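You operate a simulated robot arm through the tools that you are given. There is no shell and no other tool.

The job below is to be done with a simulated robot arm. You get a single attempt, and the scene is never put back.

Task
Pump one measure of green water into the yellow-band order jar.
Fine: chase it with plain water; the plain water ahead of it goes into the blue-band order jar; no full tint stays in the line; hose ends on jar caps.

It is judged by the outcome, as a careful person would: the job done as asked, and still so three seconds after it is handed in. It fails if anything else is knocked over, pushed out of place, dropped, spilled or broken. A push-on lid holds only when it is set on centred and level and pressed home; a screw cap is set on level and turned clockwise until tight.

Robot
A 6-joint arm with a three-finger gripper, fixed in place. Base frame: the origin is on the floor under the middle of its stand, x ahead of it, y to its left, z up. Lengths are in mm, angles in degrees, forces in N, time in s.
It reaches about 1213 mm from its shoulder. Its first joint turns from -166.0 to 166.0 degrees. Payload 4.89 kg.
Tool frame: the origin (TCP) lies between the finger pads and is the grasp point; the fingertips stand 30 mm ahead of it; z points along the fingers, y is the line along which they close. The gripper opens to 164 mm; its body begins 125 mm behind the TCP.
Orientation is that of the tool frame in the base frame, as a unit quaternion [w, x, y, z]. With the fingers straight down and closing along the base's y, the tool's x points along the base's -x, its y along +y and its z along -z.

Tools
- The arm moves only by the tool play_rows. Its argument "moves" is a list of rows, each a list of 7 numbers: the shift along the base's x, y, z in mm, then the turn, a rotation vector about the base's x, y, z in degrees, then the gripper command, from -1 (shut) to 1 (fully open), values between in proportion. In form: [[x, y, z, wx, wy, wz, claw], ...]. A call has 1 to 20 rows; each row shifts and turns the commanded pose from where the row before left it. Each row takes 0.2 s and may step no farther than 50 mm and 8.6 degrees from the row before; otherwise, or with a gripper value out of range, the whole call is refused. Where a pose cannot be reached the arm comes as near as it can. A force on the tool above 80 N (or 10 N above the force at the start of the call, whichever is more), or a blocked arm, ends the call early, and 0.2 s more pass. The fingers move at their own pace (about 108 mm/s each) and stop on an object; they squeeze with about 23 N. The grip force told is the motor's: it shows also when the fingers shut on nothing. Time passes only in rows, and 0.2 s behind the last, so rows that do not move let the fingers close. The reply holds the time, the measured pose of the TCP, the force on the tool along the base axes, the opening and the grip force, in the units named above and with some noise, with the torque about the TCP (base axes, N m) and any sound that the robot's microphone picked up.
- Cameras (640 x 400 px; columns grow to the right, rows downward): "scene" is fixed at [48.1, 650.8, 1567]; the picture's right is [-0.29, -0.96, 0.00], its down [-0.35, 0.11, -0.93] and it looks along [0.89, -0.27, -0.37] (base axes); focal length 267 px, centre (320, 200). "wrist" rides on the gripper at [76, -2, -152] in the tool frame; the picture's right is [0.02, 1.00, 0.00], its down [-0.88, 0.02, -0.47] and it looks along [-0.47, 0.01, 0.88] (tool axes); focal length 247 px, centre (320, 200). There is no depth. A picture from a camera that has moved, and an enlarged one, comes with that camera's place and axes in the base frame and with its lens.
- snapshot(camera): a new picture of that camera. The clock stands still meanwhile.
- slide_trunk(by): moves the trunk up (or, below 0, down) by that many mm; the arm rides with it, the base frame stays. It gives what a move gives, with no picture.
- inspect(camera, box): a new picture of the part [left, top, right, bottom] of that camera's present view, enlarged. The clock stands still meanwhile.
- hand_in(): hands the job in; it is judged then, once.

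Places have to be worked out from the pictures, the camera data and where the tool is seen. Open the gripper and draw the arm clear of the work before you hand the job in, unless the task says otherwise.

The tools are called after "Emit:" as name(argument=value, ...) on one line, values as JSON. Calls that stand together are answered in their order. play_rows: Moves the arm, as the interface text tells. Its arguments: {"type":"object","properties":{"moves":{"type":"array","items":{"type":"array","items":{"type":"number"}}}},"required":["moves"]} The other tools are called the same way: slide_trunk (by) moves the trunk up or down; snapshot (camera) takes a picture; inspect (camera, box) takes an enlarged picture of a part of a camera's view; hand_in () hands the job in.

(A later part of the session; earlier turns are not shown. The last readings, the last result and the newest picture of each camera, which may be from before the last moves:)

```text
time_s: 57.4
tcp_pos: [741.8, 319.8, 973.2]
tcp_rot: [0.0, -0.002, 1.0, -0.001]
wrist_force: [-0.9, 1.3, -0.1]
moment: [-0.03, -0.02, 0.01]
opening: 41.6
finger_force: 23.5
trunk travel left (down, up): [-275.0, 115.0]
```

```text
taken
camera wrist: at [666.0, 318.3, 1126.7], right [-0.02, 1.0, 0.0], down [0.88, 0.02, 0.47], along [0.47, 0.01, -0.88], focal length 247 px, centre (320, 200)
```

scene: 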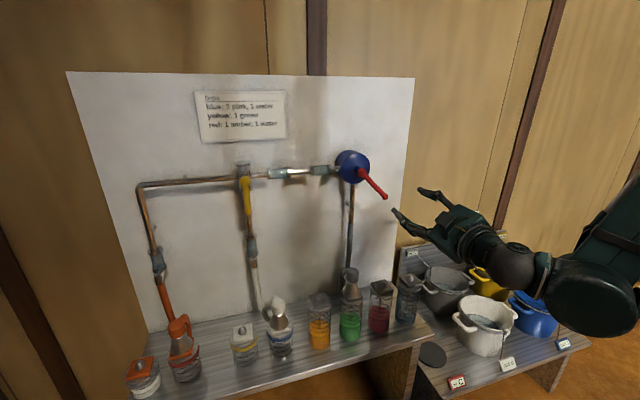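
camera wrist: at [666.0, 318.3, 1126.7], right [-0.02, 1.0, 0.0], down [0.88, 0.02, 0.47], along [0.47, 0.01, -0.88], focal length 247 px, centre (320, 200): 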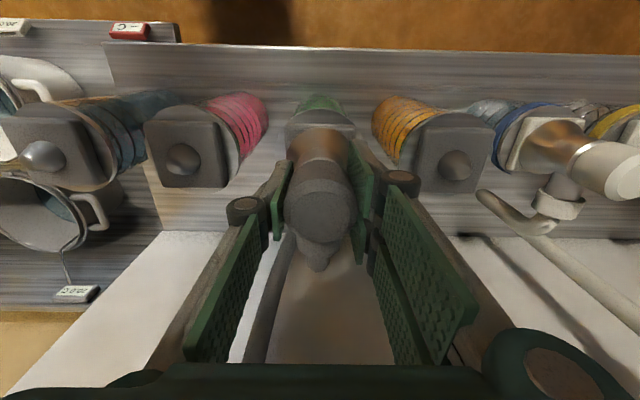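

Gripped. Lift straight up, carry back to the water jar, and hover for the alignment check.

Emit:
play_rows(moves=[[0, 0, 5, 0, 0, 0, -1], [0, 0, 7, 0, 0, 0, -1], [0, 0, 10, 0, 0, 0, -1], [0, 0, 20, 0, 0, 0, -1], [0, 0, 28, 0, 0, 0, -1], [0, -30, 0, 0, 0, 0, -1], [0, -30, 0, 0, 0, 0, -1], [0, -30, 0, 0, 0, 0, -1], [0, -30, 0, 0, 0, 0, -1], [0, -30, 0, 0, 0, 0, -1], [0, -30, 0, 0, 0, 0, -1], [0, -30, 0, 0, 0, 0, -1], [0, -30, 0, 0, 0, 0, -1], [0, 0, 0, 0, 0, 0, -1], [0, 0, -20, 0, 0, 0, -1], [0, 0, -20, 0, 0, 0, -1], [0, 0, -9, 0, 0, 0, -1], [0, 0, 0, 0, 0, 0, -1]])

Emit:
inspect(camera="wrist", box=[250, 60, 410, 160])

Emit:
snapshot(camera="wrist")

Emit:
inspect(camera="scene", box=[300, 140, 440, 350])

```text
time_s: 61.2
tcp_pos: [743.6, 81.2, 994.7]
tcp_rot: [0.0, 0.0, 1.0, -0.001]
wrist_force: [0.4, 0.1, -3.9]
moment: [-0.01, 0.03, -0.01]
opening: 41.7
finger_force: 22.9
trunk travel left (down, up): [-275.0, 115.0]
```

```text
4.00 times, centred on (330, 110) of wrist
camera zoom: at [667.3, 80.1, 1146.3], right [-0.02, 1.0, 0.0], down [0.88, 0.02, 0.47], along [0.47, 0.01, -0.88], focal length 988 px, centre (280, 560)
```

zoom: 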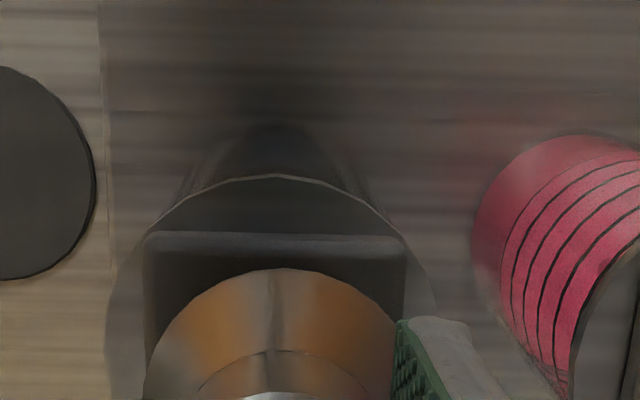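

```text
taken
camera wrist: at [667.3, 80.1, 1146.3], right [-0.02, 1.0, 0.0], down [0.88, 0.02, 0.47], along [0.47, 0.01, -0.88], focal length 247 px, centre (320, 200)
```

wrist: 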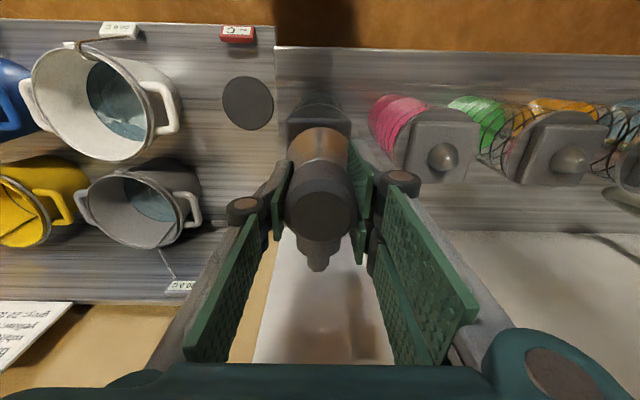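

```text
1.90 times, centred on (370, 245) of scene
camera zoom: at [48.1, 650.8, 1567.0], right [-0.29, -0.96, 0.0], down [-0.35, 0.11, -0.93], along [0.89, -0.27, -0.37], focal length 509 px, centre (225, 114)
```

zoom: 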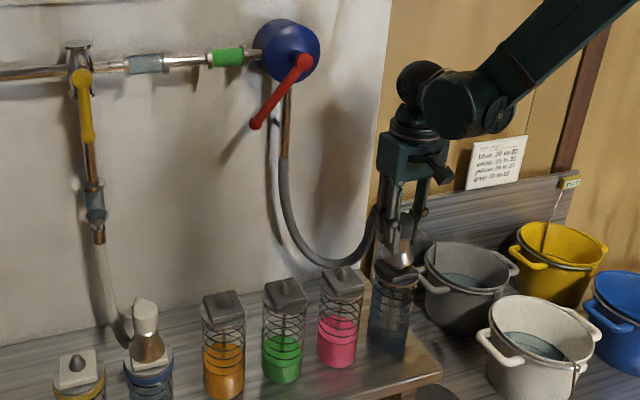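

Compared with the reference, the plate sits ~1 mm to −y and ~1–2 mm to −x of the tool. I'll correct (−1.5, −1.2) and lower onto the water cap.

Emit:
play_rows(moves=[[-1.5, -1.2, -4, 0, 0, 0, -1], [0, 0, -5, 0, 0, 0, -1], [0, 0, -5, 0, 0, 0, -1], [0, 0, -4, 0, 0, 0, -1], [0, 0, -3, 0, 0, 0, -1], [0, 0, -1.5, 0, 0, 0, -1], [0, 0, 0, 0, 0, 0, -1]])

Emit:
inspect(camera="scene", box=[330, 230, 450, 350])

```text
time_s: 62.8
tcp_pos: [739.7, 81.4, 973.0]
tcp_rot: [0.001, -0.001, 1.0, -0.001]
wrist_force: [8.5, 1.0, 30.9]
moment: [0.01, 0.03, 0.04]
opening: 41.4
finger_force: 23.1
trunk travel left (down, up): [-275.0, 115.0]
```

```text
3.33 times, centred on (390, 290) of scene
camera zoom: at [48.1, 650.8, 1567.0], right [-0.29, -0.96, 0.0], down [-0.35, 0.11, -0.93], along [0.89, -0.27, -0.37], focal length 890 px, centre (87, -100)
```

zoom: 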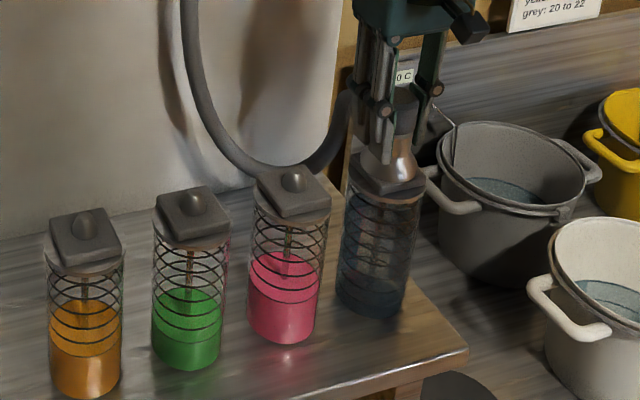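

Seated at the right height with a 30 N press. Release, rise, and head back to the pump lever with horizontal gripper.

Emit:
play_rows(moves=[[0, 0, 0, 0, 0, 0, -0.4], [0, 0, 0, 0, 0, 0, 0], [0, 0, 0, 0, 0, 0, 0.3], [0, 0, 20, 0, 0, 0, 0.3], [0, 0, 40, 0, 0, 0, 0.3], [0, 0, 40, 0, 0, 0, 0.3], [0, 0, 20, 0, 0, 0, 0.3], [-15, 0, 30, 0, 0, 0, 0.3], [-15, 0, 30, 0, 0, 0, 0.3], [-15, 0, 30, 0, 0, 0, 0.3], [-15, 0, 30, 0, 0, 0, 0.3]])

Emit:
inspect(camera="scene", box=[300, 140, 440, 350])

Emit:
play_rows(moves=[[2, 20.2, 2.5, 0, -7.5, 0, 0.3], [2, 20.2, 2.5, 0, -7.5, 0, 0.3], [2, 20.2, 2.5, 0, -7.5, 0, 0.3], [2, 20.2, 2.5, 0, -7.5, 0, 0.3], [2, 20.2, 2.5, 0, -7.5, 0, 0.3], [2, 20.2, 2.5, 0, -7.5, 0, 0.3], [2, 20.2, 2.5, 0, -7.5, 0, 0.3], [2, 20.2, 2.5, 0, -7.5, 0, 0.3], [2, 20.2, 2.5, 0, -7.5, 0, 0.3], [2, 20.2, 2.5, 0, -7.5, 0, 0.3], [2, 20.2, 2.5, 0, -7.5, 0, 0.3], [2, 20.2, 2.5, 0, -7.5, 0, 0], [0, 0, 0, 0, 0, 0, 0]])

```text
time_s: 65.2
tcp_pos: [681.1, 77.8, 1215.4]
tcp_rot: [0.0, 0.0, 1.0, -0.002]
wrist_force: [1.2, 0.6, -0.5]
moment: [0.0, 0.09, 0.02]
opening: 106.8
finger_force: 0.1
trunk travel left (down, up): [-275.0, 115.0]
```

```text
1.90 times, centred on (370, 245) of scene
camera zoom: at [48.1, 650.8, 1567.0], right [-0.29, -0.96, 0.0], down [-0.35, 0.11, -0.93], along [0.89, -0.27, -0.37], focal length 509 px, centre (225, 114)
```

zoom: 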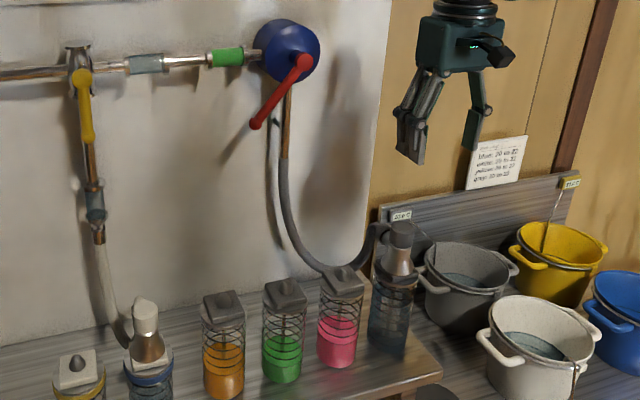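

```text
time_s: 68.0
tcp_pos: [704.9, 323.3, 1240.5]
tcp_rot: [0.707, 0.001, 0.707, -0.001]
wrist_force: [0.7, 1.4, 0.2]
moment: [0.01, -0.07, -0.16]
opening: 82.4
finger_force: 0.1
trunk travel left (down, up): [-275.0, 115.0]
```

The grey end is back on the water cap. Roll to match the lever and take a look before gripping.

Emit:
play_rows(moves=[[0, 0, 0, 6.917, 0, 0, 0], [0, 0, 0, 6.917, 0, 0, 0], [0, 0, 0, 6.917, 0, 0, 0], [0, 0, 0, 6.917, 0, 0, 0], [0, 0, 0, 6.917, 0, 0, 0], [0, 0, 0, 6.915, 0, 0, 0], [0, 0, 0, 0, 0, 0, 0]])

Emit:
snapshot(camera="wrist")

```text
time_s: 69.6
tcp_pos: [705.2, 322.5, 1242.3]
tcp_rot: [0.662, 0.251, 0.661, 0.25]
wrist_force: [0.0, 1.4, 0.0]
moment: [0.02, 0.02, -0.01]
opening: 82.0
finger_force: 0.0
trunk travel left (down, up): [-275.0, 115.0]
```

```text
taken
camera wrist: at [553.3, 371.5, 1183.5], right [0.0, 0.76, 0.65], down [-0.47, -0.57, 0.67], along [0.88, -0.31, 0.36], focal length 247 px, centre (320, 200)
```

wrist: 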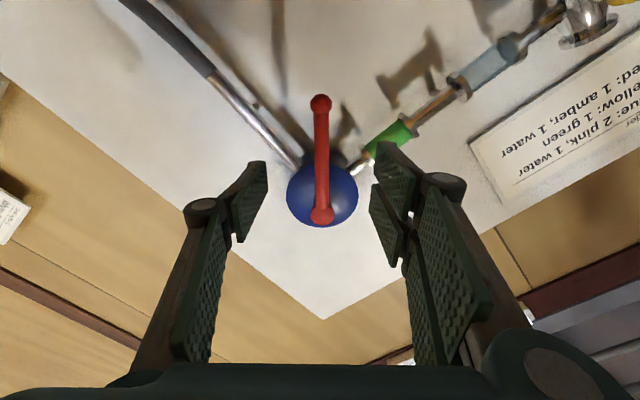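

Lever is centred again. Advance, grip, and swing it back to the starting side (re-arm stroke), watching the glasses.

Emit:
play_rows(moves=[[30, 0, 0, 0, 0, 0, 0], [35, 0, 0, 0, 0, 0, 0], [35, 0, 0, 0, 0, 0, 0], [27, 0, 0, 0, 0, 0, 0], [0, 0, 0, 0, 0, 0, 0], [0, 0, 0, 0, 0, 0, -0.4], [0, 0, 0, 0, 0, 0, -0.7], [0, 0, 0, 0, 0, 0, -1], [0, 0, 0, 0, 0, 0, -1], [0, 0, 0, 0, 0, 0, -1]])

Emit:
play_rows(moves=[[0, -10.2, -7.9, -7.5, 0, 0, -1], [0, -11.2, -6.5, -7.5, 0, 0, -1], [0, -12.0, -4.9, -7.5, 0, 0, -1], [0, -12.5, -3.4, -7.5, 0, 0, -1], [0, -12.8, -1.7, -7.5, 0, 0, -1]])

Emit:
inspect(camera="scene", box=[220, 130, 400, 250])

```text
time_s: 71.8
tcp_pos: [831.5, 323.2, 1239.7]
tcp_rot: [0.661, 0.25, 0.662, 0.25]
wrist_force: [15.9, 11.3, 25.2]
moment: [-2.37, -0.13, 0.2]
opening: 22.2
finger_force: 44.6
trunk travel left (down, up): [-275.0, 115.0]
```

```text
time_s: 73.0
tcp_pos: [832.4, 266.4, 1217.5]
tcp_rot: [0.707, 0.024, 0.707, 0.022]
wrist_force: [-4.3, 16.7, 1.0]
moment: [-1.6, 0.03, 0.11]
opening: 19.7
finger_force: 45.5
trunk travel left (down, up): [-275.0, 115.0]
```

```text
3.33 times, centred on (310, 190) of scene
camera zoom: at [48.1, 650.8, 1567.0], right [-0.29, -0.96, 0.0], down [-0.35, 0.11, -0.93], along [0.89, -0.27, -0.37], focal length 890 px, centre (353, 233)
```

zoom: 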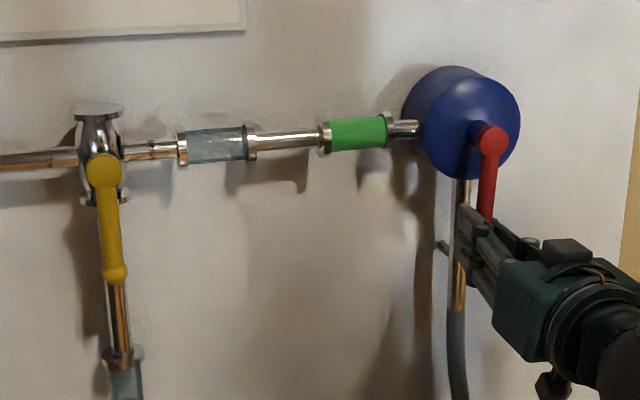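

Glasses unchanged so far. Finish the return to the starting side.

Emit:
play_rows(moves=[[0, -13.0, 0, -7.5, 0, 0, -1], [0, -12.8, 1.7, -7.5, 0, 0, -1], [0, -12.5, 3.3, -7.5, 0, 0, -1]])

Emit:
play_rows(moves=[[0, -12.0, 5.0, -7.5, 0, 0, -1], [0, -11.2, 6.4, -7.5, 0, 0, -1], [0, -10.9, 7.5, -7.5, 0, 0, -1]])

Emit:
inspect(camera="scene", box=[220, 130, 400, 250])

```text
time_s: 73.8
tcp_pos: [831.9, 225.8, 1223.0]
tcp_rot: [0.698, -0.115, 0.697, -0.114]
wrist_force: [-1.9, 18.9, 15.0]
moment: [-1.27, -0.05, 0.16]
opening: 19.9
finger_force: 44.9
trunk travel left (down, up): [-275.0, 115.0]
```

```text
time_s: 74.6
tcp_pos: [832.7, 193.2, 1242.9]
tcp_rot: [0.662, -0.249, 0.661, -0.249]
wrist_force: [5.3, 26.0, 26.8]
moment: [0.01, -0.17, 0.21]
opening: 19.8
finger_force: 44.8
trunk travel left (down, up): [-275.0, 115.0]
```

```text
3.33 times, centred on (310, 190) of scene
camera zoom: at [48.1, 650.8, 1567.0], right [-0.29, -0.96, 0.0], down [-0.35, 0.11, -0.93], along [0.89, -0.27, -0.37], focal length 890 px, centre (353, 233)
```

zoom: 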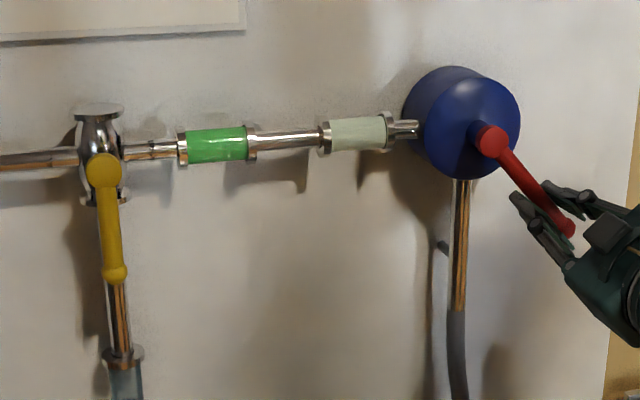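

The return swing also pumped one measure (of water, as suction was already on water): green is now in glass 2. One more swing should bring it to the white-branch glass, with that third water still going to the blue jar.

Emit:
play_rows(moves=[[0, 10.9, -7.5, 7.5, 0, 0, -1], [0, 11.2, -6.4, 7.5, 0, 0, -1], [0, 12.0, -5.0, 7.5, 0, 0, -1], [0, 12.5, -3.3, 7.5, 0, 0, -1], [0, 12.8, -1.7, 7.5, 0, 0, -1], [0, 13.0, 0, 7.5, 0, 0, -1]])

Emit:
play_rows(moves=[[0, 12.8, 1.7, 7.5, 0, 0, -1], [0, 12.5, 3.4, 7.5, 0, 0, -1], [0, 12.0, 4.9, 7.5, 0, 0, -1], [0, 11.2, 6.5, 7.5, 0, 0, -1], [0, 10.2, 7.9, 7.5, 0, 0, -1]])

Emit:
inspect(camera="scene", box=[200, 130, 400, 290])

Emit:
inspect(camera="scene", box=[210, 280, 310, 370])

```text
time_s: 76.0
tcp_pos: [831.3, 264.5, 1218.0]
tcp_rot: [0.707, 0.024, 0.707, 0.025]
wrist_force: [-0.3, 20.3, -14.3]
moment: [-2.2, 0.05, 0.23]
opening: 20.3
finger_force: 44.9
trunk travel left (down, up): [-275.0, 115.0]
```

```text
time_s: 77.2
tcp_pos: [832.0, 327.4, 1243.2]
tcp_rot: [0.661, 0.25, 0.662, 0.251]
wrist_force: [-25.8, 44.4, -29.7]
moment: [-1.56, 0.31, 0.44]
opening: 20.0
finger_force: 44.8
trunk travel left (down, up): [-275.0, 115.0]
```

```text
2.50 times, centred on (300, 210) of scene
camera zoom: at [48.1, 650.8, 1567.0], right [-0.29, -0.96, 0.0], down [-0.35, 0.11, -0.93], along [0.89, -0.27, -0.37], focal length 668 px, centre (370, 175)
```

zoom: 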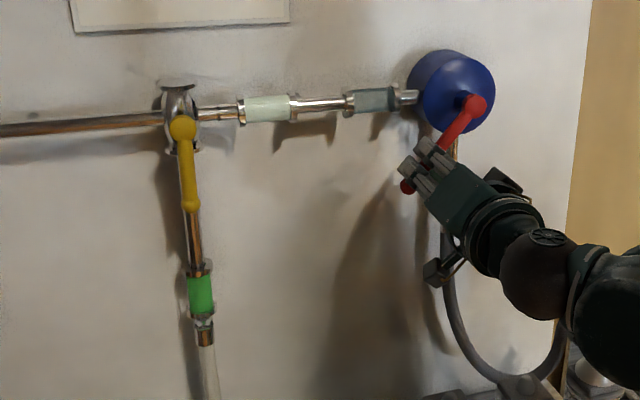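

```text
4.44 times, centred on (260, 325) of scene
camera zoom: at [48.1, 650.8, 1567.0], right [-0.29, -0.96, 0.0], down [-0.35, 0.11, -0.93], along [0.89, -0.27, -0.37], focal length 1187 px, centre (587, -356)
```

zoom: 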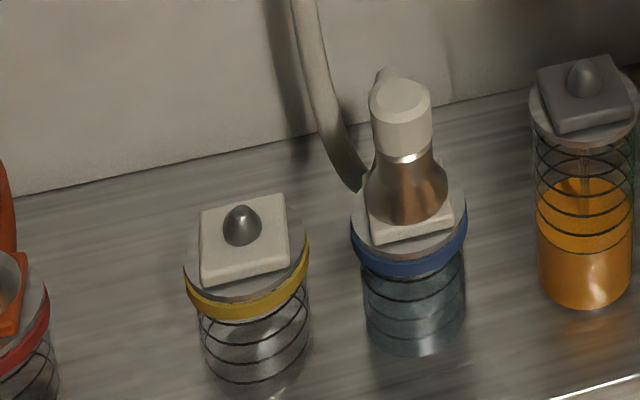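

Green now fills the white-branch glass, with clear water behind it; the blue jar has received the three waters ahead of it. Now release the lever and go to move the white hose end from the blue-band to the yellow-band cap.

Emit:
play_rows(moves=[[0, 0, 0, 0, 0, 0, -0.6], [0, 0, 0, 0, 0, 0, -0.3], [0, 0, 0, 0, 0, 0, 0], [-15, 0, 0, 0, 0, 0, 0], [-30, 0, 0, 0, 0, 0, 0], [-40, 0, 0, 0, 0, 0, 0], [-40, 0, 0, 0, 0, 0, 0], [-12, 0, 0, -6.917, 0, 0, 0.3], [-12, 0, 0, -6.917, 0, 0, 0.3], [-12, 0, 0, -6.917, 0, 0, 0.3], [-12, 0, 0, -6.917, 0, 0, 0.3], [-12, 0, 0, -6.917, 0, 0, 0.3], [-12, 0, 0, -6.915, 0, 0, 0.3], [0, 0, 0, 0, 0, 0, 0.3]])

Emit:
play_rows(moves=[[0, 20, 0, 0, 7.5, 0, 0.3], [0, 20, 0, 0, 7.5, 0, 0.3], [0, 20, 0, 0, 7.5, 0, 0.3], [0, 20, 0, 0, 7.5, 0, 0.3], [0, 20, 0, 0, 7.5, 0, 0.3], [0, 20, 0, 0, 7.5, 0, 0.3], [0, 20, 0, 0, 7.5, 0, 0.3], [0, 20, 0, 0, 7.5, 0, 0.3], [0, 20, 0, 0, 7.5, 0, 0.3], [0, 20, 0, 0, 7.5, 0, 0.3], [0, 20, 0, 0, 7.5, 0, 0.3], [0, 20, 0, 0, 7.5, 0, 0.3], [0, 0, 0, 0, 0, 0, 0.3]])

Emit:
snapshot(camera="wrist")

Emit:
snapshot(camera="scene")

```text
time_s: 80.2
tcp_pos: [635.7, 322.9, 1245.0]
tcp_rot: [0.706, 0.0, 0.708, -0.002]
wrist_force: [-1.0, 0.0, 0.0]
moment: [-0.04, 0.02, 0.0]
opening: 106.9
finger_force: 0.1
trunk travel left (down, up): [-275.0, 115.0]
```

```text
time_s: 83.0
tcp_pos: [635.8, 561.9, 1241.1]
tcp_rot: [0.0, -0.001, 1.0, 0.0]
wrist_force: [0.7, 0.8, 0.0]
moment: [-0.15, 0.15, -0.01]
opening: 106.8
finger_force: 0.1
trunk travel left (down, up): [-275.0, 115.0]
```

```text
taken
camera wrist: at [561.0, 560.3, 1393.3], right [-0.02, 1.0, 0.0], down [0.88, 0.02, 0.47], along [0.47, 0.01, -0.88], focal length 247 px, centre (320, 200)
```

wrist: 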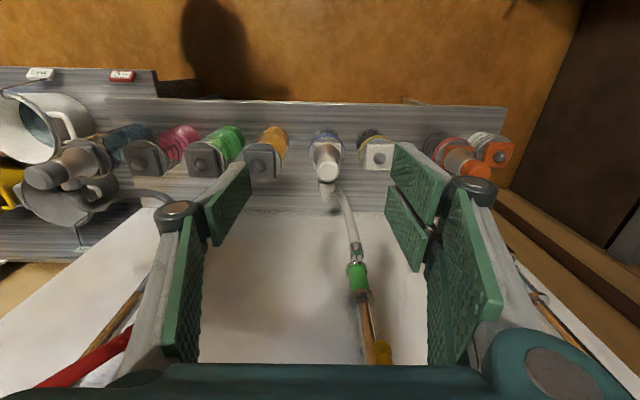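

```text
taken
```

scene: 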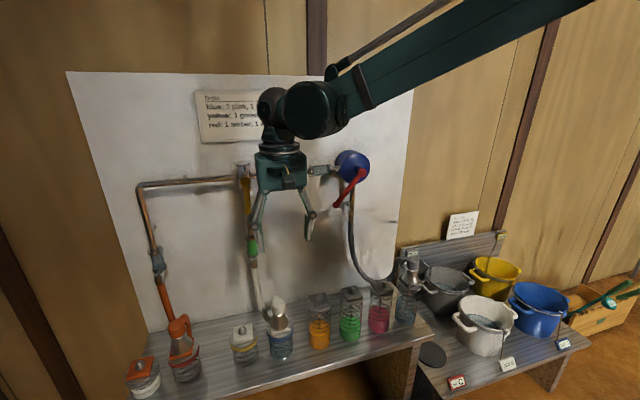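

Now I'll zoom to find the white connector and the yellow-jar knob from this viewpoint.

Emit:
inspect(camera="wrist", box=[270, 110, 430, 220])

Emit:
play_rows(moves=[[25, 25, -25, 0, 0, 0, 0.3], [25, 25, -25, 0, 0, 0, 0.3], [0, 0, -20, 0, 0, 0, 0.3], [0, 0, 0, 0, 0, 0, 0.3]])

Emit:
snapshot(camera="wrist")

Emit:
inspect(camera="wrist", box=[230, 100, 410, 220])

```text
3.64 times, centred on (350, 165) of wrist
camera zoom: at [561.0, 560.3, 1393.3], right [-0.02, 1.0, 0.0], down [0.88, 0.02, 0.47], along [0.47, 0.01, -0.88], focal length 898 px, centre (211, 327)
```

zoom: 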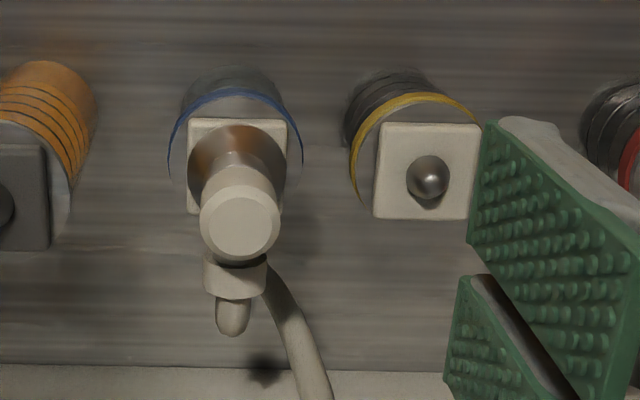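

```text
time_s: 84.0
tcp_pos: [685.1, 611.8, 1172.7]
tcp_rot: [0.0, -0.001, 1.0, -0.001]
wrist_force: [0.3, 0.0, -0.1]
moment: [-0.04, 0.03, 0.0]
opening: 106.7
finger_force: 0.0
trunk travel left (down, up): [-275.0, 115.0]
```

```text
taken
camera wrist: at [609.2, 609.7, 1324.5], right [-0.02, 1.0, 0.0], down [0.88, 0.02, 0.47], along [0.47, 0.01, -0.88], focal length 247 px, centre (320, 200)
```

wrist: 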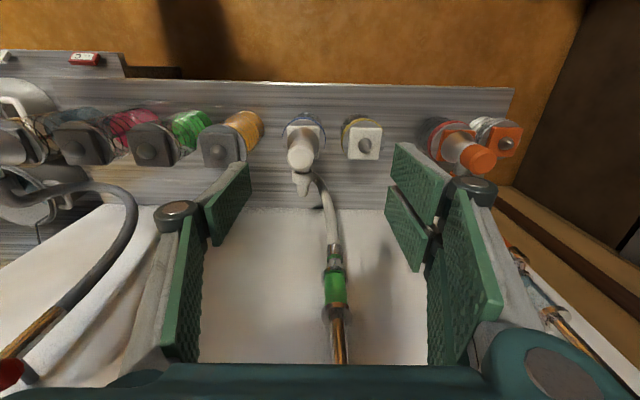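

```text
3.33 times, centred on (320, 160) of wrist
camera zoom: at [609.2, 609.7, 1324.5], right [-0.02, 1.0, 0.0], down [0.88, 0.02, 0.47], along [0.47, 0.01, -0.88], focal length 823 px, centre (320, 333)
```

zoom: 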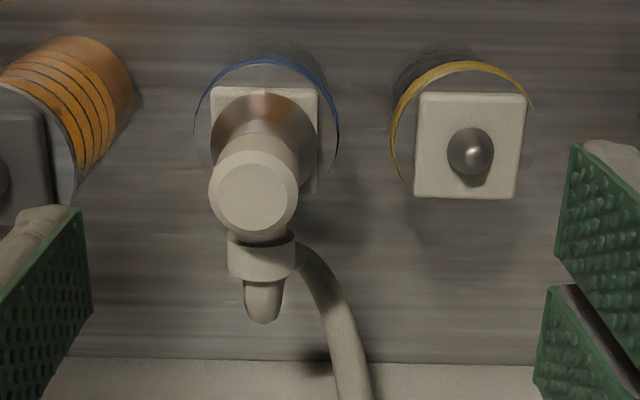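

White connector top is near (743, 579, 929) and the yellow-jar knob near (740, 700, 848–850). Moving above the white connector.

Emit:
play_rows(moves=[[14.3, -8, -33, 0, 0, 0, 0.3], [14.3, -8, -33, 0, 0, 0, 0.3], [14.3, -8, -33, 0, 0, 0, 0.3], [14.3, -8, -33, 0, 0, 0, 0.3], [0, 0, 0, 0, 0, 0, 0.3], [0, 0, 0, 0, 0, 0, 0.3]])

Emit:
snapshot(camera="wrist")

Emit:
inspect(camera="wrist", box=[260, 80, 440, 200])

Emit:
inspect(camera="scene", box=[200, 200, 340, 370])

```text
time_s: 85.4
tcp_pos: [743.7, 579.0, 1041.1]
tcp_rot: [0.0, 0.0, 1.0, 0.0]
wrist_force: [0.1, 0.0, -0.1]
moment: [0.02, 0.05, 0.02]
opening: 106.8
finger_force: 0.0
trunk travel left (down, up): [-275.0, 115.0]
```

```text
taken
camera wrist: at [666.7, 577.7, 1193.1], right [-0.02, 1.0, 0.0], down [0.88, 0.02, 0.47], along [0.47, 0.01, -0.88], focal length 247 px, centre (320, 200)
```

wrist: 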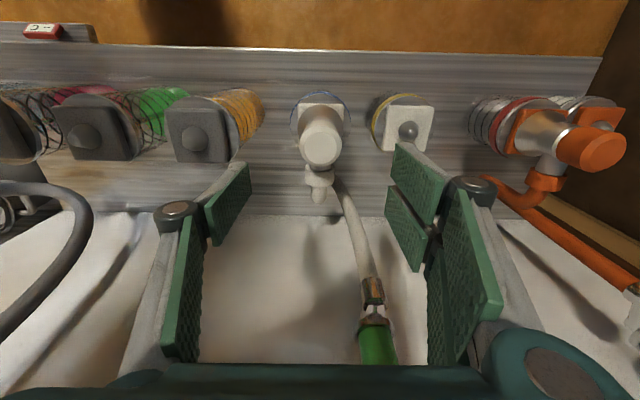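

```text
3.33 times, centred on (350, 140) of wrist
camera zoom: at [666.7, 577.7, 1193.1], right [-0.02, 1.0, 0.0], down [0.88, 0.02, 0.47], along [0.47, 0.01, -0.88], focal length 823 px, centre (220, 400)
```

zoom: 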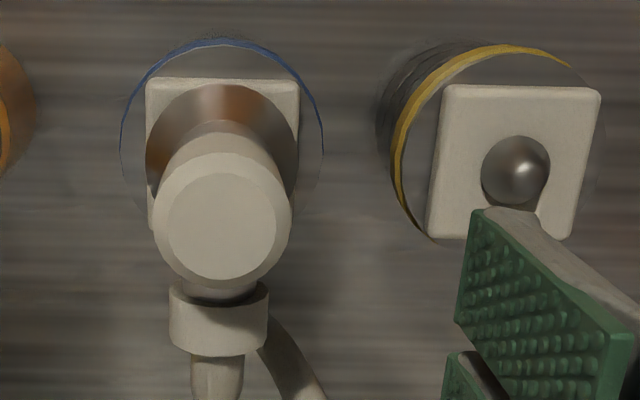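

```text
2.35 times, centred on (270, 285) of scene
camera zoom: at [48.1, 650.8, 1567.0], right [-0.29, -0.96, 0.0], down [-0.35, 0.11, -0.93], along [0.89, -0.27, -0.37], focal length 629 px, centre (438, 0)
```

zoom: 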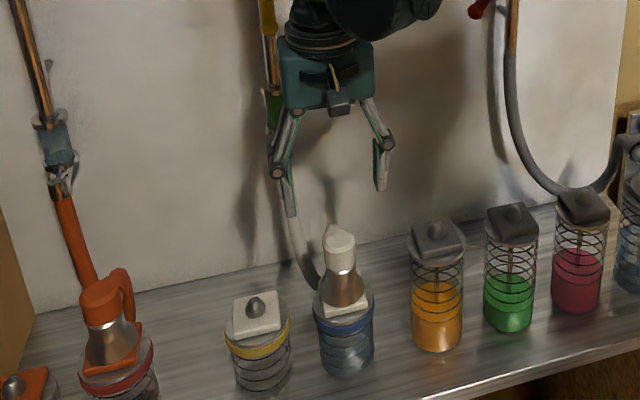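

Aligned laterally and fore–aft; top at z ≈ 930. Descend to z ≈ 907 with a slightly narrower opening and grip the white connector.

Emit:
play_rows(moves=[[0, 0, -35, 0, 0, 0, 0.15], [0, 0, -35, 0, 0, 0, 0.15], [0, 0, -30, 0, 0, 0, 0.15], [0, 0, -22, 0, 0, 0, 0.15], [0, 0, -12, 0, 0, 0, 0.15], [0, 0, 0, 0, 0, 0, 0.15], [0, 0, 0, 0, 0, 0, -0.1], [0, 0, 0, 0, 0, 0, -0.4], [0, 0, 0, 0, 0, 0, -0.6], [0, 0, 0, 0, 0, 0, -1], [0, 0, 0, 0, 0, 0, -1], [0, 0, 0, 0, 0, 0, -1]])

Emit:
snapshot(camera="wrist")

Emit:
inspect(camera="scene", box=[200, 200, 340, 370])

```text
time_s: 88.0
tcp_pos: [742.6, 580.4, 907.3]
tcp_rot: [0.0, -0.001, 1.0, -0.001]
wrist_force: [-1.6, -0.7, -0.4]
moment: [0.01, 0.02, 0.0]
opening: 41.5
finger_force: 23.2
trunk travel left (down, up): [-275.0, 115.0]
```

```text
taken
camera wrist: at [666.5, 578.7, 1058.2], right [-0.02, 1.0, 0.0], down [0.88, 0.02, 0.47], along [0.47, 0.01, -0.88], focal length 247 px, centre (320, 200)
```

wrist: 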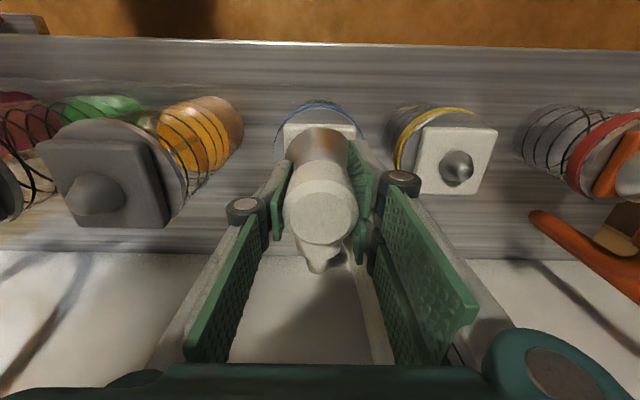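

```text
2.35 times, centred on (270, 285) of scene
camera zoom: at [48.1, 650.8, 1567.0], right [-0.29, -0.96, 0.0], down [-0.35, 0.11, -0.93], along [0.89, -0.27, -0.37], focal length 629 px, centre (438, 0)
```

zoom: 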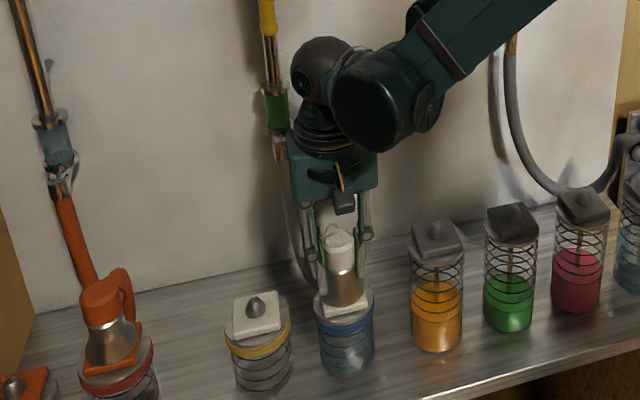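

Gripped. Lift 21 mm and take the reference picture over the blue cap.

Emit:
play_rows(moves=[[0, 0, 4, 0, 0, 0, -1], [0, 0, 4, 0, 0, 0, -1], [0, 0, 4, 0, 0, 0, -1], [0, 0, 4, 0, 0, 0, -1], [0, 0, 5, 0, 0, 0, -1], [0, 0, 0, 0, 0, 0, -1]])

Emit:
inspect(camera="wrist", box=[250, 60, 410, 160])

Emit:
inspect(camera="scene", box=[200, 200, 340, 370])

```text
time_s: 89.4
tcp_pos: [741.5, 580.5, 927.5]
tcp_rot: [0.001, -0.001, 1.0, -0.001]
wrist_force: [-0.9, 0.3, -3.7]
moment: [-0.01, -0.01, -0.02]
opening: 41.6
finger_force: 22.6
trunk travel left (down, up): [-275.0, 115.0]
```

```text
4.00 times, centred on (330, 110) of wrist
camera zoom: at [665.7, 578.3, 1079.3], right [-0.02, 1.0, 0.0], down [0.88, 0.02, 0.47], along [0.47, 0.01, -0.88], focal length 988 px, centre (280, 560)
```

zoom: 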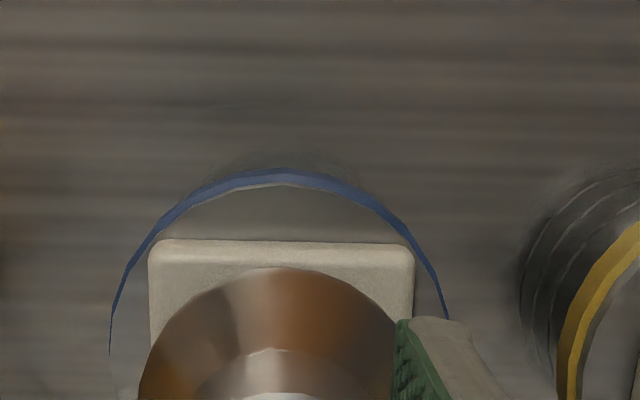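

```text
2.35 times, centred on (270, 285) of scene
camera zoom: at [48.1, 650.8, 1567.0], right [-0.29, -0.96, 0.0], down [-0.35, 0.11, -0.93], along [0.89, -0.27, -0.37], focal length 629 px, centre (438, 0)
```

zoom: 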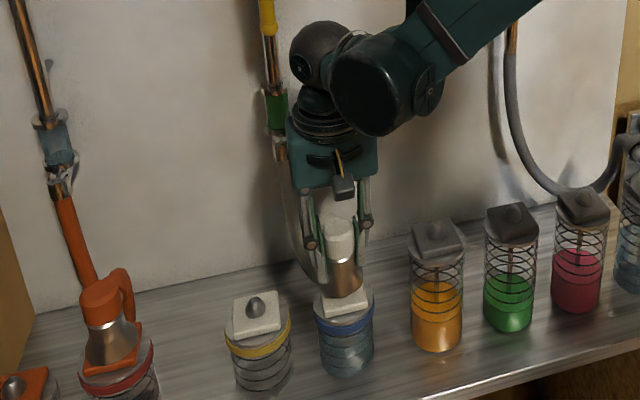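

Clean lift; blue jar and cap stayed. Raise, carry 120 mm to the yellow jar, and hover at the same relative height.

Emit:
play_rows(moves=[[0, 0, 20, 0, 0, 0, -1], [0, 0, 25, 0, 0, 0, -1], [0, 20, 0, 0, 0, 0, -1], [0, 25, 0, 0, 0, 0, -1], [0, 25, 0, 0, 0, 0, -1], [0, 25, 0, 0, 0, 0, -1], [0, 25, 0, 0, 0, 0, -1], [0, 0, 0, 0, 0, 0, -1], [0, 0, -20, 0, 0, 0, -1], [0, 0, -15, 0, 0, 0, -1], [0, 0, -9, 0, 0, 0, -1], [0, 0, 0, 0, 0, 0, -1]])

Emit:
inspect(camera="wrist", box=[250, 60, 410, 160])

Emit:
inspect(camera="scene", box=[200, 200, 340, 370])

```text
time_s: 92.0
tcp_pos: [741.8, 700.1, 927.7]
tcp_rot: [0.0, -0.001, 1.0, 0.0]
wrist_force: [-0.6, 0.2, -4.1]
moment: [-0.02, 0.06, 0.0]
opening: 41.2
finger_force: 22.6
trunk travel left (down, up): [-275.0, 115.0]
```

```text
4.00 times, centred on (330, 110) of wrist
camera zoom: at [665.9, 699.2, 1080.4], right [-0.02, 1.0, 0.0], down [0.88, 0.02, 0.47], along [0.47, 0.01, -0.88], focal length 988 px, centre (280, 560)
```

zoom: 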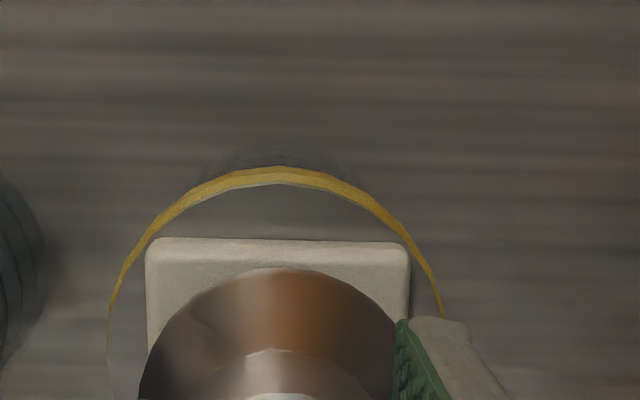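

```text
2.35 times, centred on (270, 285) of scene
camera zoom: at [48.1, 650.8, 1567.0], right [-0.29, -0.96, 0.0], down [-0.35, 0.11, -0.93], along [0.89, -0.27, -0.37], focal length 629 px, centre (438, 0)
```

zoom: 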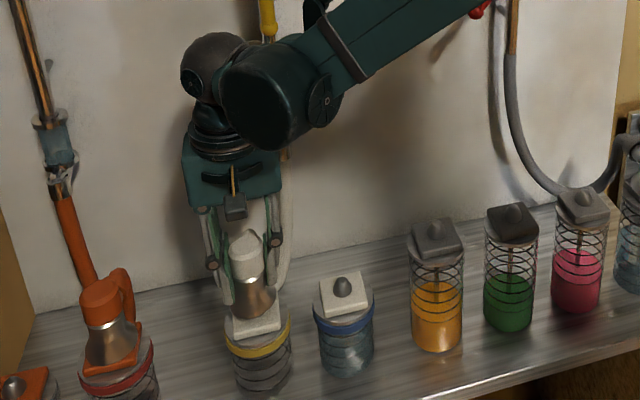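

Plate is within about 1 mm of the reference; correct by (−0.5, −0.8) and lower onto the yellow cap.

Emit:
play_rows(moves=[[-0.5, -0.8, -4, 0, 0, 0, -1], [0, 0, -5, 0, 0, 0, -1], [0, 0, -5, 0, 0, 0, -1], [0, 0, -4, 0, 0, 0, -1], [0, 0, -2.5, 0, 0, 0, -1], [0, 0, -1, 0, 0, 0, -1], [0, 0, 0, 0, 0, 0, -1]])

Emit:
inspect(camera="scene", box=[200, 200, 340, 370])

```text
time_s: 93.6
tcp_pos: [741.5, 700.6, 905.4]
tcp_rot: [0.0, -0.001, 1.0, -0.001]
wrist_force: [-0.3, -0.1, -4.2]
moment: [0.03, 0.05, 0.03]
opening: 41.2
finger_force: 23.0
trunk travel left (down, up): [-275.0, 115.0]
```

```text
2.35 times, centred on (270, 285) of scene
camera zoom: at [48.1, 650.8, 1567.0], right [-0.29, -0.96, 0.0], down [-0.35, 0.11, -0.93], along [0.89, -0.27, -0.37], focal length 629 px, centre (438, 0)
```

zoom: 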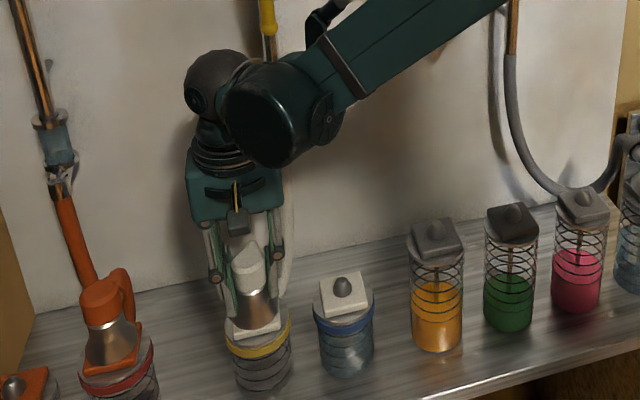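

No contact yet (only the connector's weight). Lower in 1 mm steps until it seats.

Emit:
play_rows(moves=[[0, 0, -1, 0, 0, 0, -1], [0, 0, -1, 0, 0, 0, -1], [0, 0, 0, 0, 0, 0, -1]])

```text
time_s: 94.4
tcp_pos: [741.9, 700.3, 904.9]
tcp_rot: [0.0, -0.001, 1.0, 0.0]
wrist_force: [2.6, 8.9, 21.4]
moment: [0.14, 0.09, -0.02]
opening: 41.5
finger_force: 23.1
trunk travel left (down, up): [-275.0, 115.0]
```

Contact made (about 25 N net). A final small press, then check level before release.

Emit:
play_rows(moves=[[0, -0.4, -0.8, 0, 0, 0, -1], [0, 0, 0, 0, 0, 0, -1]])

Emit:
inspect(camera="wrist", box=[250, 60, 410, 160])

Emit:
inspect(camera="scene", box=[210, 270, 310, 370])

```text
time_s: 95.0
tcp_pos: [741.1, 699.9, 906.1]
tcp_rot: [0.001, -0.001, 1.0, 0.0]
wrist_force: [1.0, 14.0, 33.6]
moment: [0.21, 0.13, -0.01]
opening: 41.6
finger_force: 22.8
trunk travel left (down, up): [-275.0, 115.0]
```

```text
4.00 times, centred on (330, 110) of wrist
camera zoom: at [664.9, 697.5, 1058.0], right [-0.02, 1.0, 0.0], down [0.88, 0.02, 0.47], along [0.47, 0.01, -0.88], focal length 988 px, centre (280, 560)
```

zoom: 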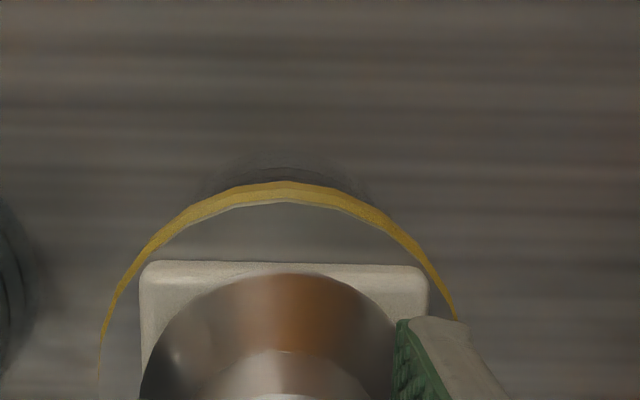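

```text
4.00 times, centred on (260, 320) of scene
camera zoom: at [48.1, 650.8, 1567.0], right [-0.29, -0.96, 0.0], down [-0.35, 0.11, -0.93], along [0.89, -0.27, -0.37], focal length 1069 px, centre (560, -280)
```

zoom: 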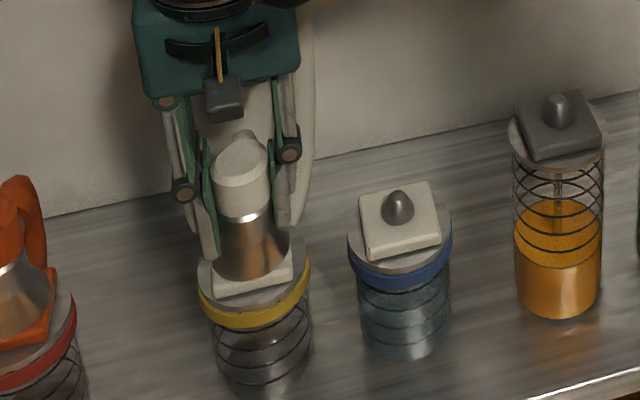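

Seated, but there is 14 N sideways load, so the tool is ~1 mm too far to −y. Relieve it before release.

Emit:
play_rows(moves=[[0, 1.2, 0, 0, 0, 0, -1], [0, 0, 0, 0, 0, 0, -1]])

```text
time_s: 95.6
tcp_pos: [741.4, 699.8, 905.8]
tcp_rot: [0.002, 0.0, 1.0, 0.0]
wrist_force: [-2.9, 1.8, 33.8]
moment: [0.08, 0.15, 0.05]
opening: 41.4
finger_force: 23.1
trunk travel left (down, up): [-275.0, 115.0]
```

Sideways load is gone with 34 N press held. Release and rise straight up, then inspect.

Emit:
play_rows(moves=[[0, 0, 0, 0, 0, 0, -0.4], [0, 0, 0, 0, 0, 0, -0.1], [0, 0, 0, 0, 0, 0, 0.15], [0, 0, 20, 0, 0, 0, 0.15], [0, 0, 40, 0, 0, 0, 0.15], [0, 0, 40, 0, 0, 0, 0.15], [0, 0, 30, 0, 0, 0, 0.15], [0, 0, 0, 0, 0, 0, 0.15]])

Emit:
inspect(camera="scene", box=[210, 270, 310, 370])

Emit:
snapshot(camera="wrist")

```text
time_s: 97.4
tcp_pos: [742.8, 699.5, 1034.5]
tcp_rot: [0.0, -0.001, 1.0, 0.0]
wrist_force: [0.0, 0.1, -0.2]
moment: [0.02, -0.08, 0.02]
opening: 94.2
finger_force: 0.2
trunk travel left (down, up): [-275.0, 115.0]
```

```text
4.00 times, centred on (260, 320) of scene
camera zoom: at [48.1, 650.8, 1567.0], right [-0.29, -0.96, 0.0], down [-0.35, 0.11, -0.93], along [0.89, -0.27, -0.37], focal length 1069 px, centre (560, -280)
```

zoom: 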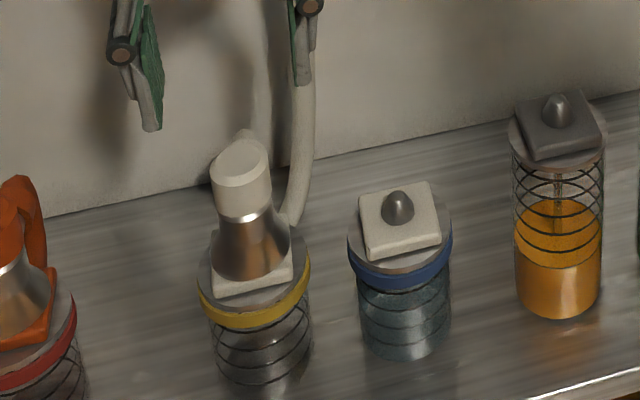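

```text
taken
camera wrist: at [666.5, 696.8, 1186.4], right [-0.02, 1.0, 0.0], down [0.88, 0.02, 0.47], along [0.47, 0.01, -0.88], focal length 247 px, centre (320, 200)
```

wrist: 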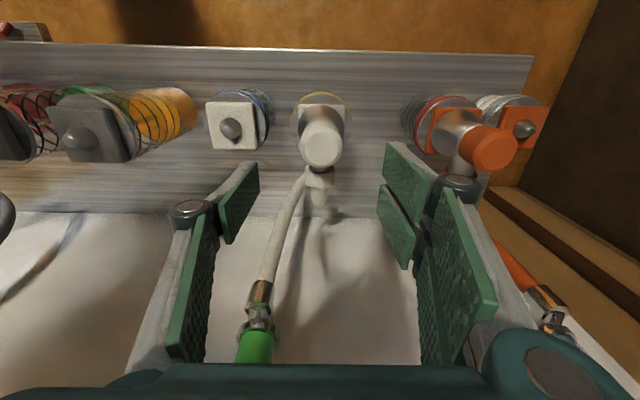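

The white end stands level on the yellow cap. Back to the lever: rise, then turn horizontal while traversing to y ≈ 323.

Emit:
play_rows(moves=[[-15, 0, 40, 0, 0, 0, 0.1], [-15, 0, 40, 0, 0, 0, 0.1], [-15, 0, 40, 0, 0, 0, 0.1], [-15, 0, 40, 0, 0, 0, 0.1], [1.8, -31.4, 3.9, 0, -7.5, 0, 0], [1.8, -31.4, 3.9, 0, -7.5, 0, 0], [1.8, -31.4, 3.9, 0, -7.5, 0, 0], [1.8, -31.4, 3.9, 0, -7.5, 0, 0], [1.8, -31.4, 3.9, 0, -7.5, 0, 0], [1.8, -31.4, 3.9, 0, -7.5, 0, 0], [1.8, -31.4, 3.9, 0, -7.5, 0, 0], [1.8, -31.4, 3.9, 0, -7.5, 0, 0], [1.8, -31.4, 3.9, 0, -7.5, 0, 0], [1.8, -31.4, 3.9, 0, -7.5, 0, 0], [1.8, -31.4, 3.9, 0, -7.5, 0, 0], [1.8, -31.4, 3.9, 0, -7.5, 0, 0], [0, 0, 0, 0, 0, 0, 0]])

Emit:
play_rows(moves=[[0, 0, 0, 6.917, 0, 0, 0], [0, 0, 0, 6.917, 0, 0, 0], [0, 0, 0, 6.917, 0, 0, 0], [0, 0, 0, 6.917, 0, 0, 0], [0, 0, 0, 6.917, 0, 0, 0], [0, 0, 0, 6.915, 0, 0, 0], [0, 0, 0, 0, 0, 0, 0]])

Emit:
snapshot(camera="wrist")

```text
time_s: 101.0
tcp_pos: [702.6, 324.9, 1241.2]
tcp_rot: [0.707, 0.001, 0.707, -0.001]
wrist_force: [0.5, 1.1, -0.7]
moment: [-0.02, -0.04, -0.04]
opening: 82.0
finger_force: 0.0
trunk travel left (down, up): [-275.0, 115.0]
```

```text
time_s: 102.6
tcp_pos: [702.6, 323.5, 1241.1]
tcp_rot: [0.661, 0.251, 0.661, 0.25]
wrist_force: [0.8, 0.9, 0.1]
moment: [0.03, 0.02, -0.01]
opening: 82.3
finger_force: 0.0
trunk travel left (down, up): [-275.0, 115.0]
```

```text
taken
camera wrist: at [551.3, 373.6, 1182.0], right [0.0, 0.76, 0.65], down [-0.47, -0.57, 0.67], along [0.88, -0.31, 0.36], focal length 247 px, centre (320, 200)
```

wrist: 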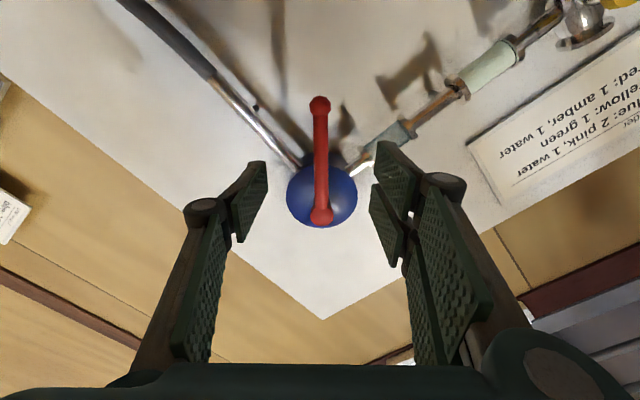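

Lever is centred again, suction is on water, white hose on yellow. Advance, grip, and swing back to push the green measure into the yellow jar.

Emit:
play_rows(moves=[[30, 0, 0, 0, 0, 0, 0], [35, 0, 0, 0, 0, 0, 0], [35, 0, 0, 0, 0, 0, 0], [29, 0, 0, 0, 0, 0, 0], [0, 0, 0, 0, 0, 0, 0], [0, 0, 0, 0, 0, 0, -0.4], [0, 0, 0, 0, 0, 0, -0.7], [0, 0, 0, 0, 0, 0, -1], [0, 0, 0, 0, 0, 0, -1], [0, 0, 0, 0, 0, 0, -1]])

Emit:
play_rows(moves=[[0, -10.2, -7.9, -7.5, 0, 0, -1], [0, -11.2, -6.5, -7.5, 0, 0, -1], [0, -12.0, -4.9, -7.5, 0, 0, -1], [0, -12.5, -3.4, -7.5, 0, 0, -1], [0, -12.8, -1.7, -7.5, 0, 0, -1], [0, -13.0, 0, -7.5, 0, 0, -1]])

Emit:
play_rows(moves=[[0, -12.8, 1.7, -7.5, 0, 0, -1], [0, -12.5, 3.3, -7.5, 0, 0, -1], [0, -12.0, 5.0, -7.5, 0, 0, -1], [0, -11.2, 6.4, -7.5, 0, 0, -1], [0, -10.9, 7.5, -7.5, 0, 0, -1]])

Emit:
inspect(camera="scene", box=[200, 130, 400, 290])

Emit:
inspect(camera="scene", box=[210, 270, 310, 370])

```text
time_s: 104.8
tcp_pos: [833.1, 325.2, 1241.1]
tcp_rot: [0.662, 0.25, 0.661, 0.249]
wrist_force: [20.2, 10.1, 27.8]
moment: [-2.44, -0.11, 0.18]
opening: 20.6
finger_force: 44.8
trunk travel left (down, up): [-275.0, 115.0]
```

```text
time_s: 106.2
tcp_pos: [831.5, 252.1, 1216.0]
tcp_rot: [0.707, -0.022, 0.706, -0.022]
wrist_force: [25.9, 13.8, 49.9]
moment: [-0.86, -0.38, 0.16]
opening: 20.2
finger_force: 44.5
trunk travel left (down, up): [-275.0, 115.0]
```

```text
time_s: 107.4
tcp_pos: [830.8, 191.8, 1239.6]
tcp_rot: [0.662, -0.247, 0.662, -0.249]
wrist_force: [16.6, 7.8, 26.9]
moment: [1.37, -0.23, 0.09]
opening: 19.8
finger_force: 44.6
trunk travel left (down, up): [-275.0, 115.0]
```

```text
2.50 times, centred on (300, 210) of scene
camera zoom: at [48.1, 650.8, 1567.0], right [-0.29, -0.96, 0.0], down [-0.35, 0.11, -0.93], along [0.89, -0.27, -0.37], focal length 668 px, centre (370, 175)
```

zoom: 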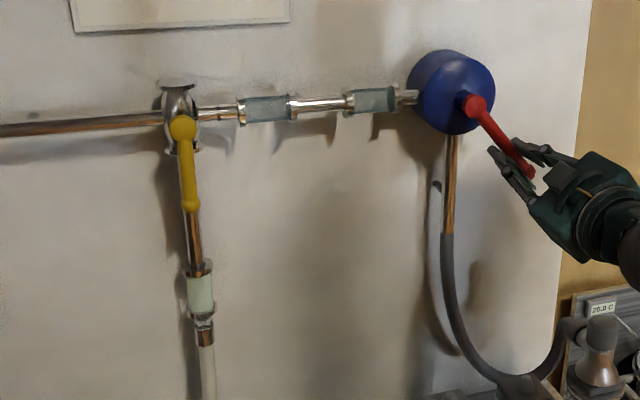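

```text
4.00 times, centred on (260, 320) of scene
camera zoom: at [48.1, 650.8, 1567.0], right [-0.29, -0.96, 0.0], down [-0.35, 0.11, -0.93], along [0.89, -0.27, -0.37], focal length 1069 px, centre (560, -280)
```

zoom: 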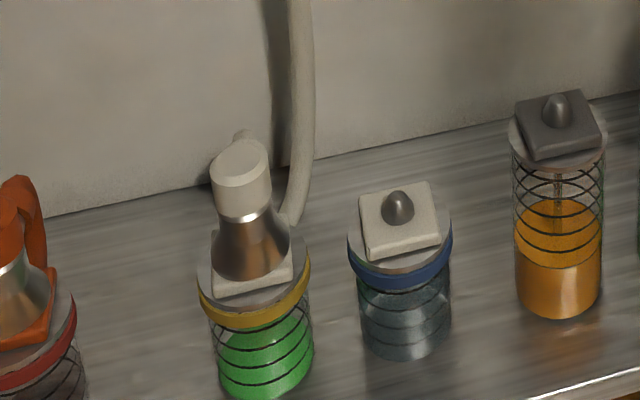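

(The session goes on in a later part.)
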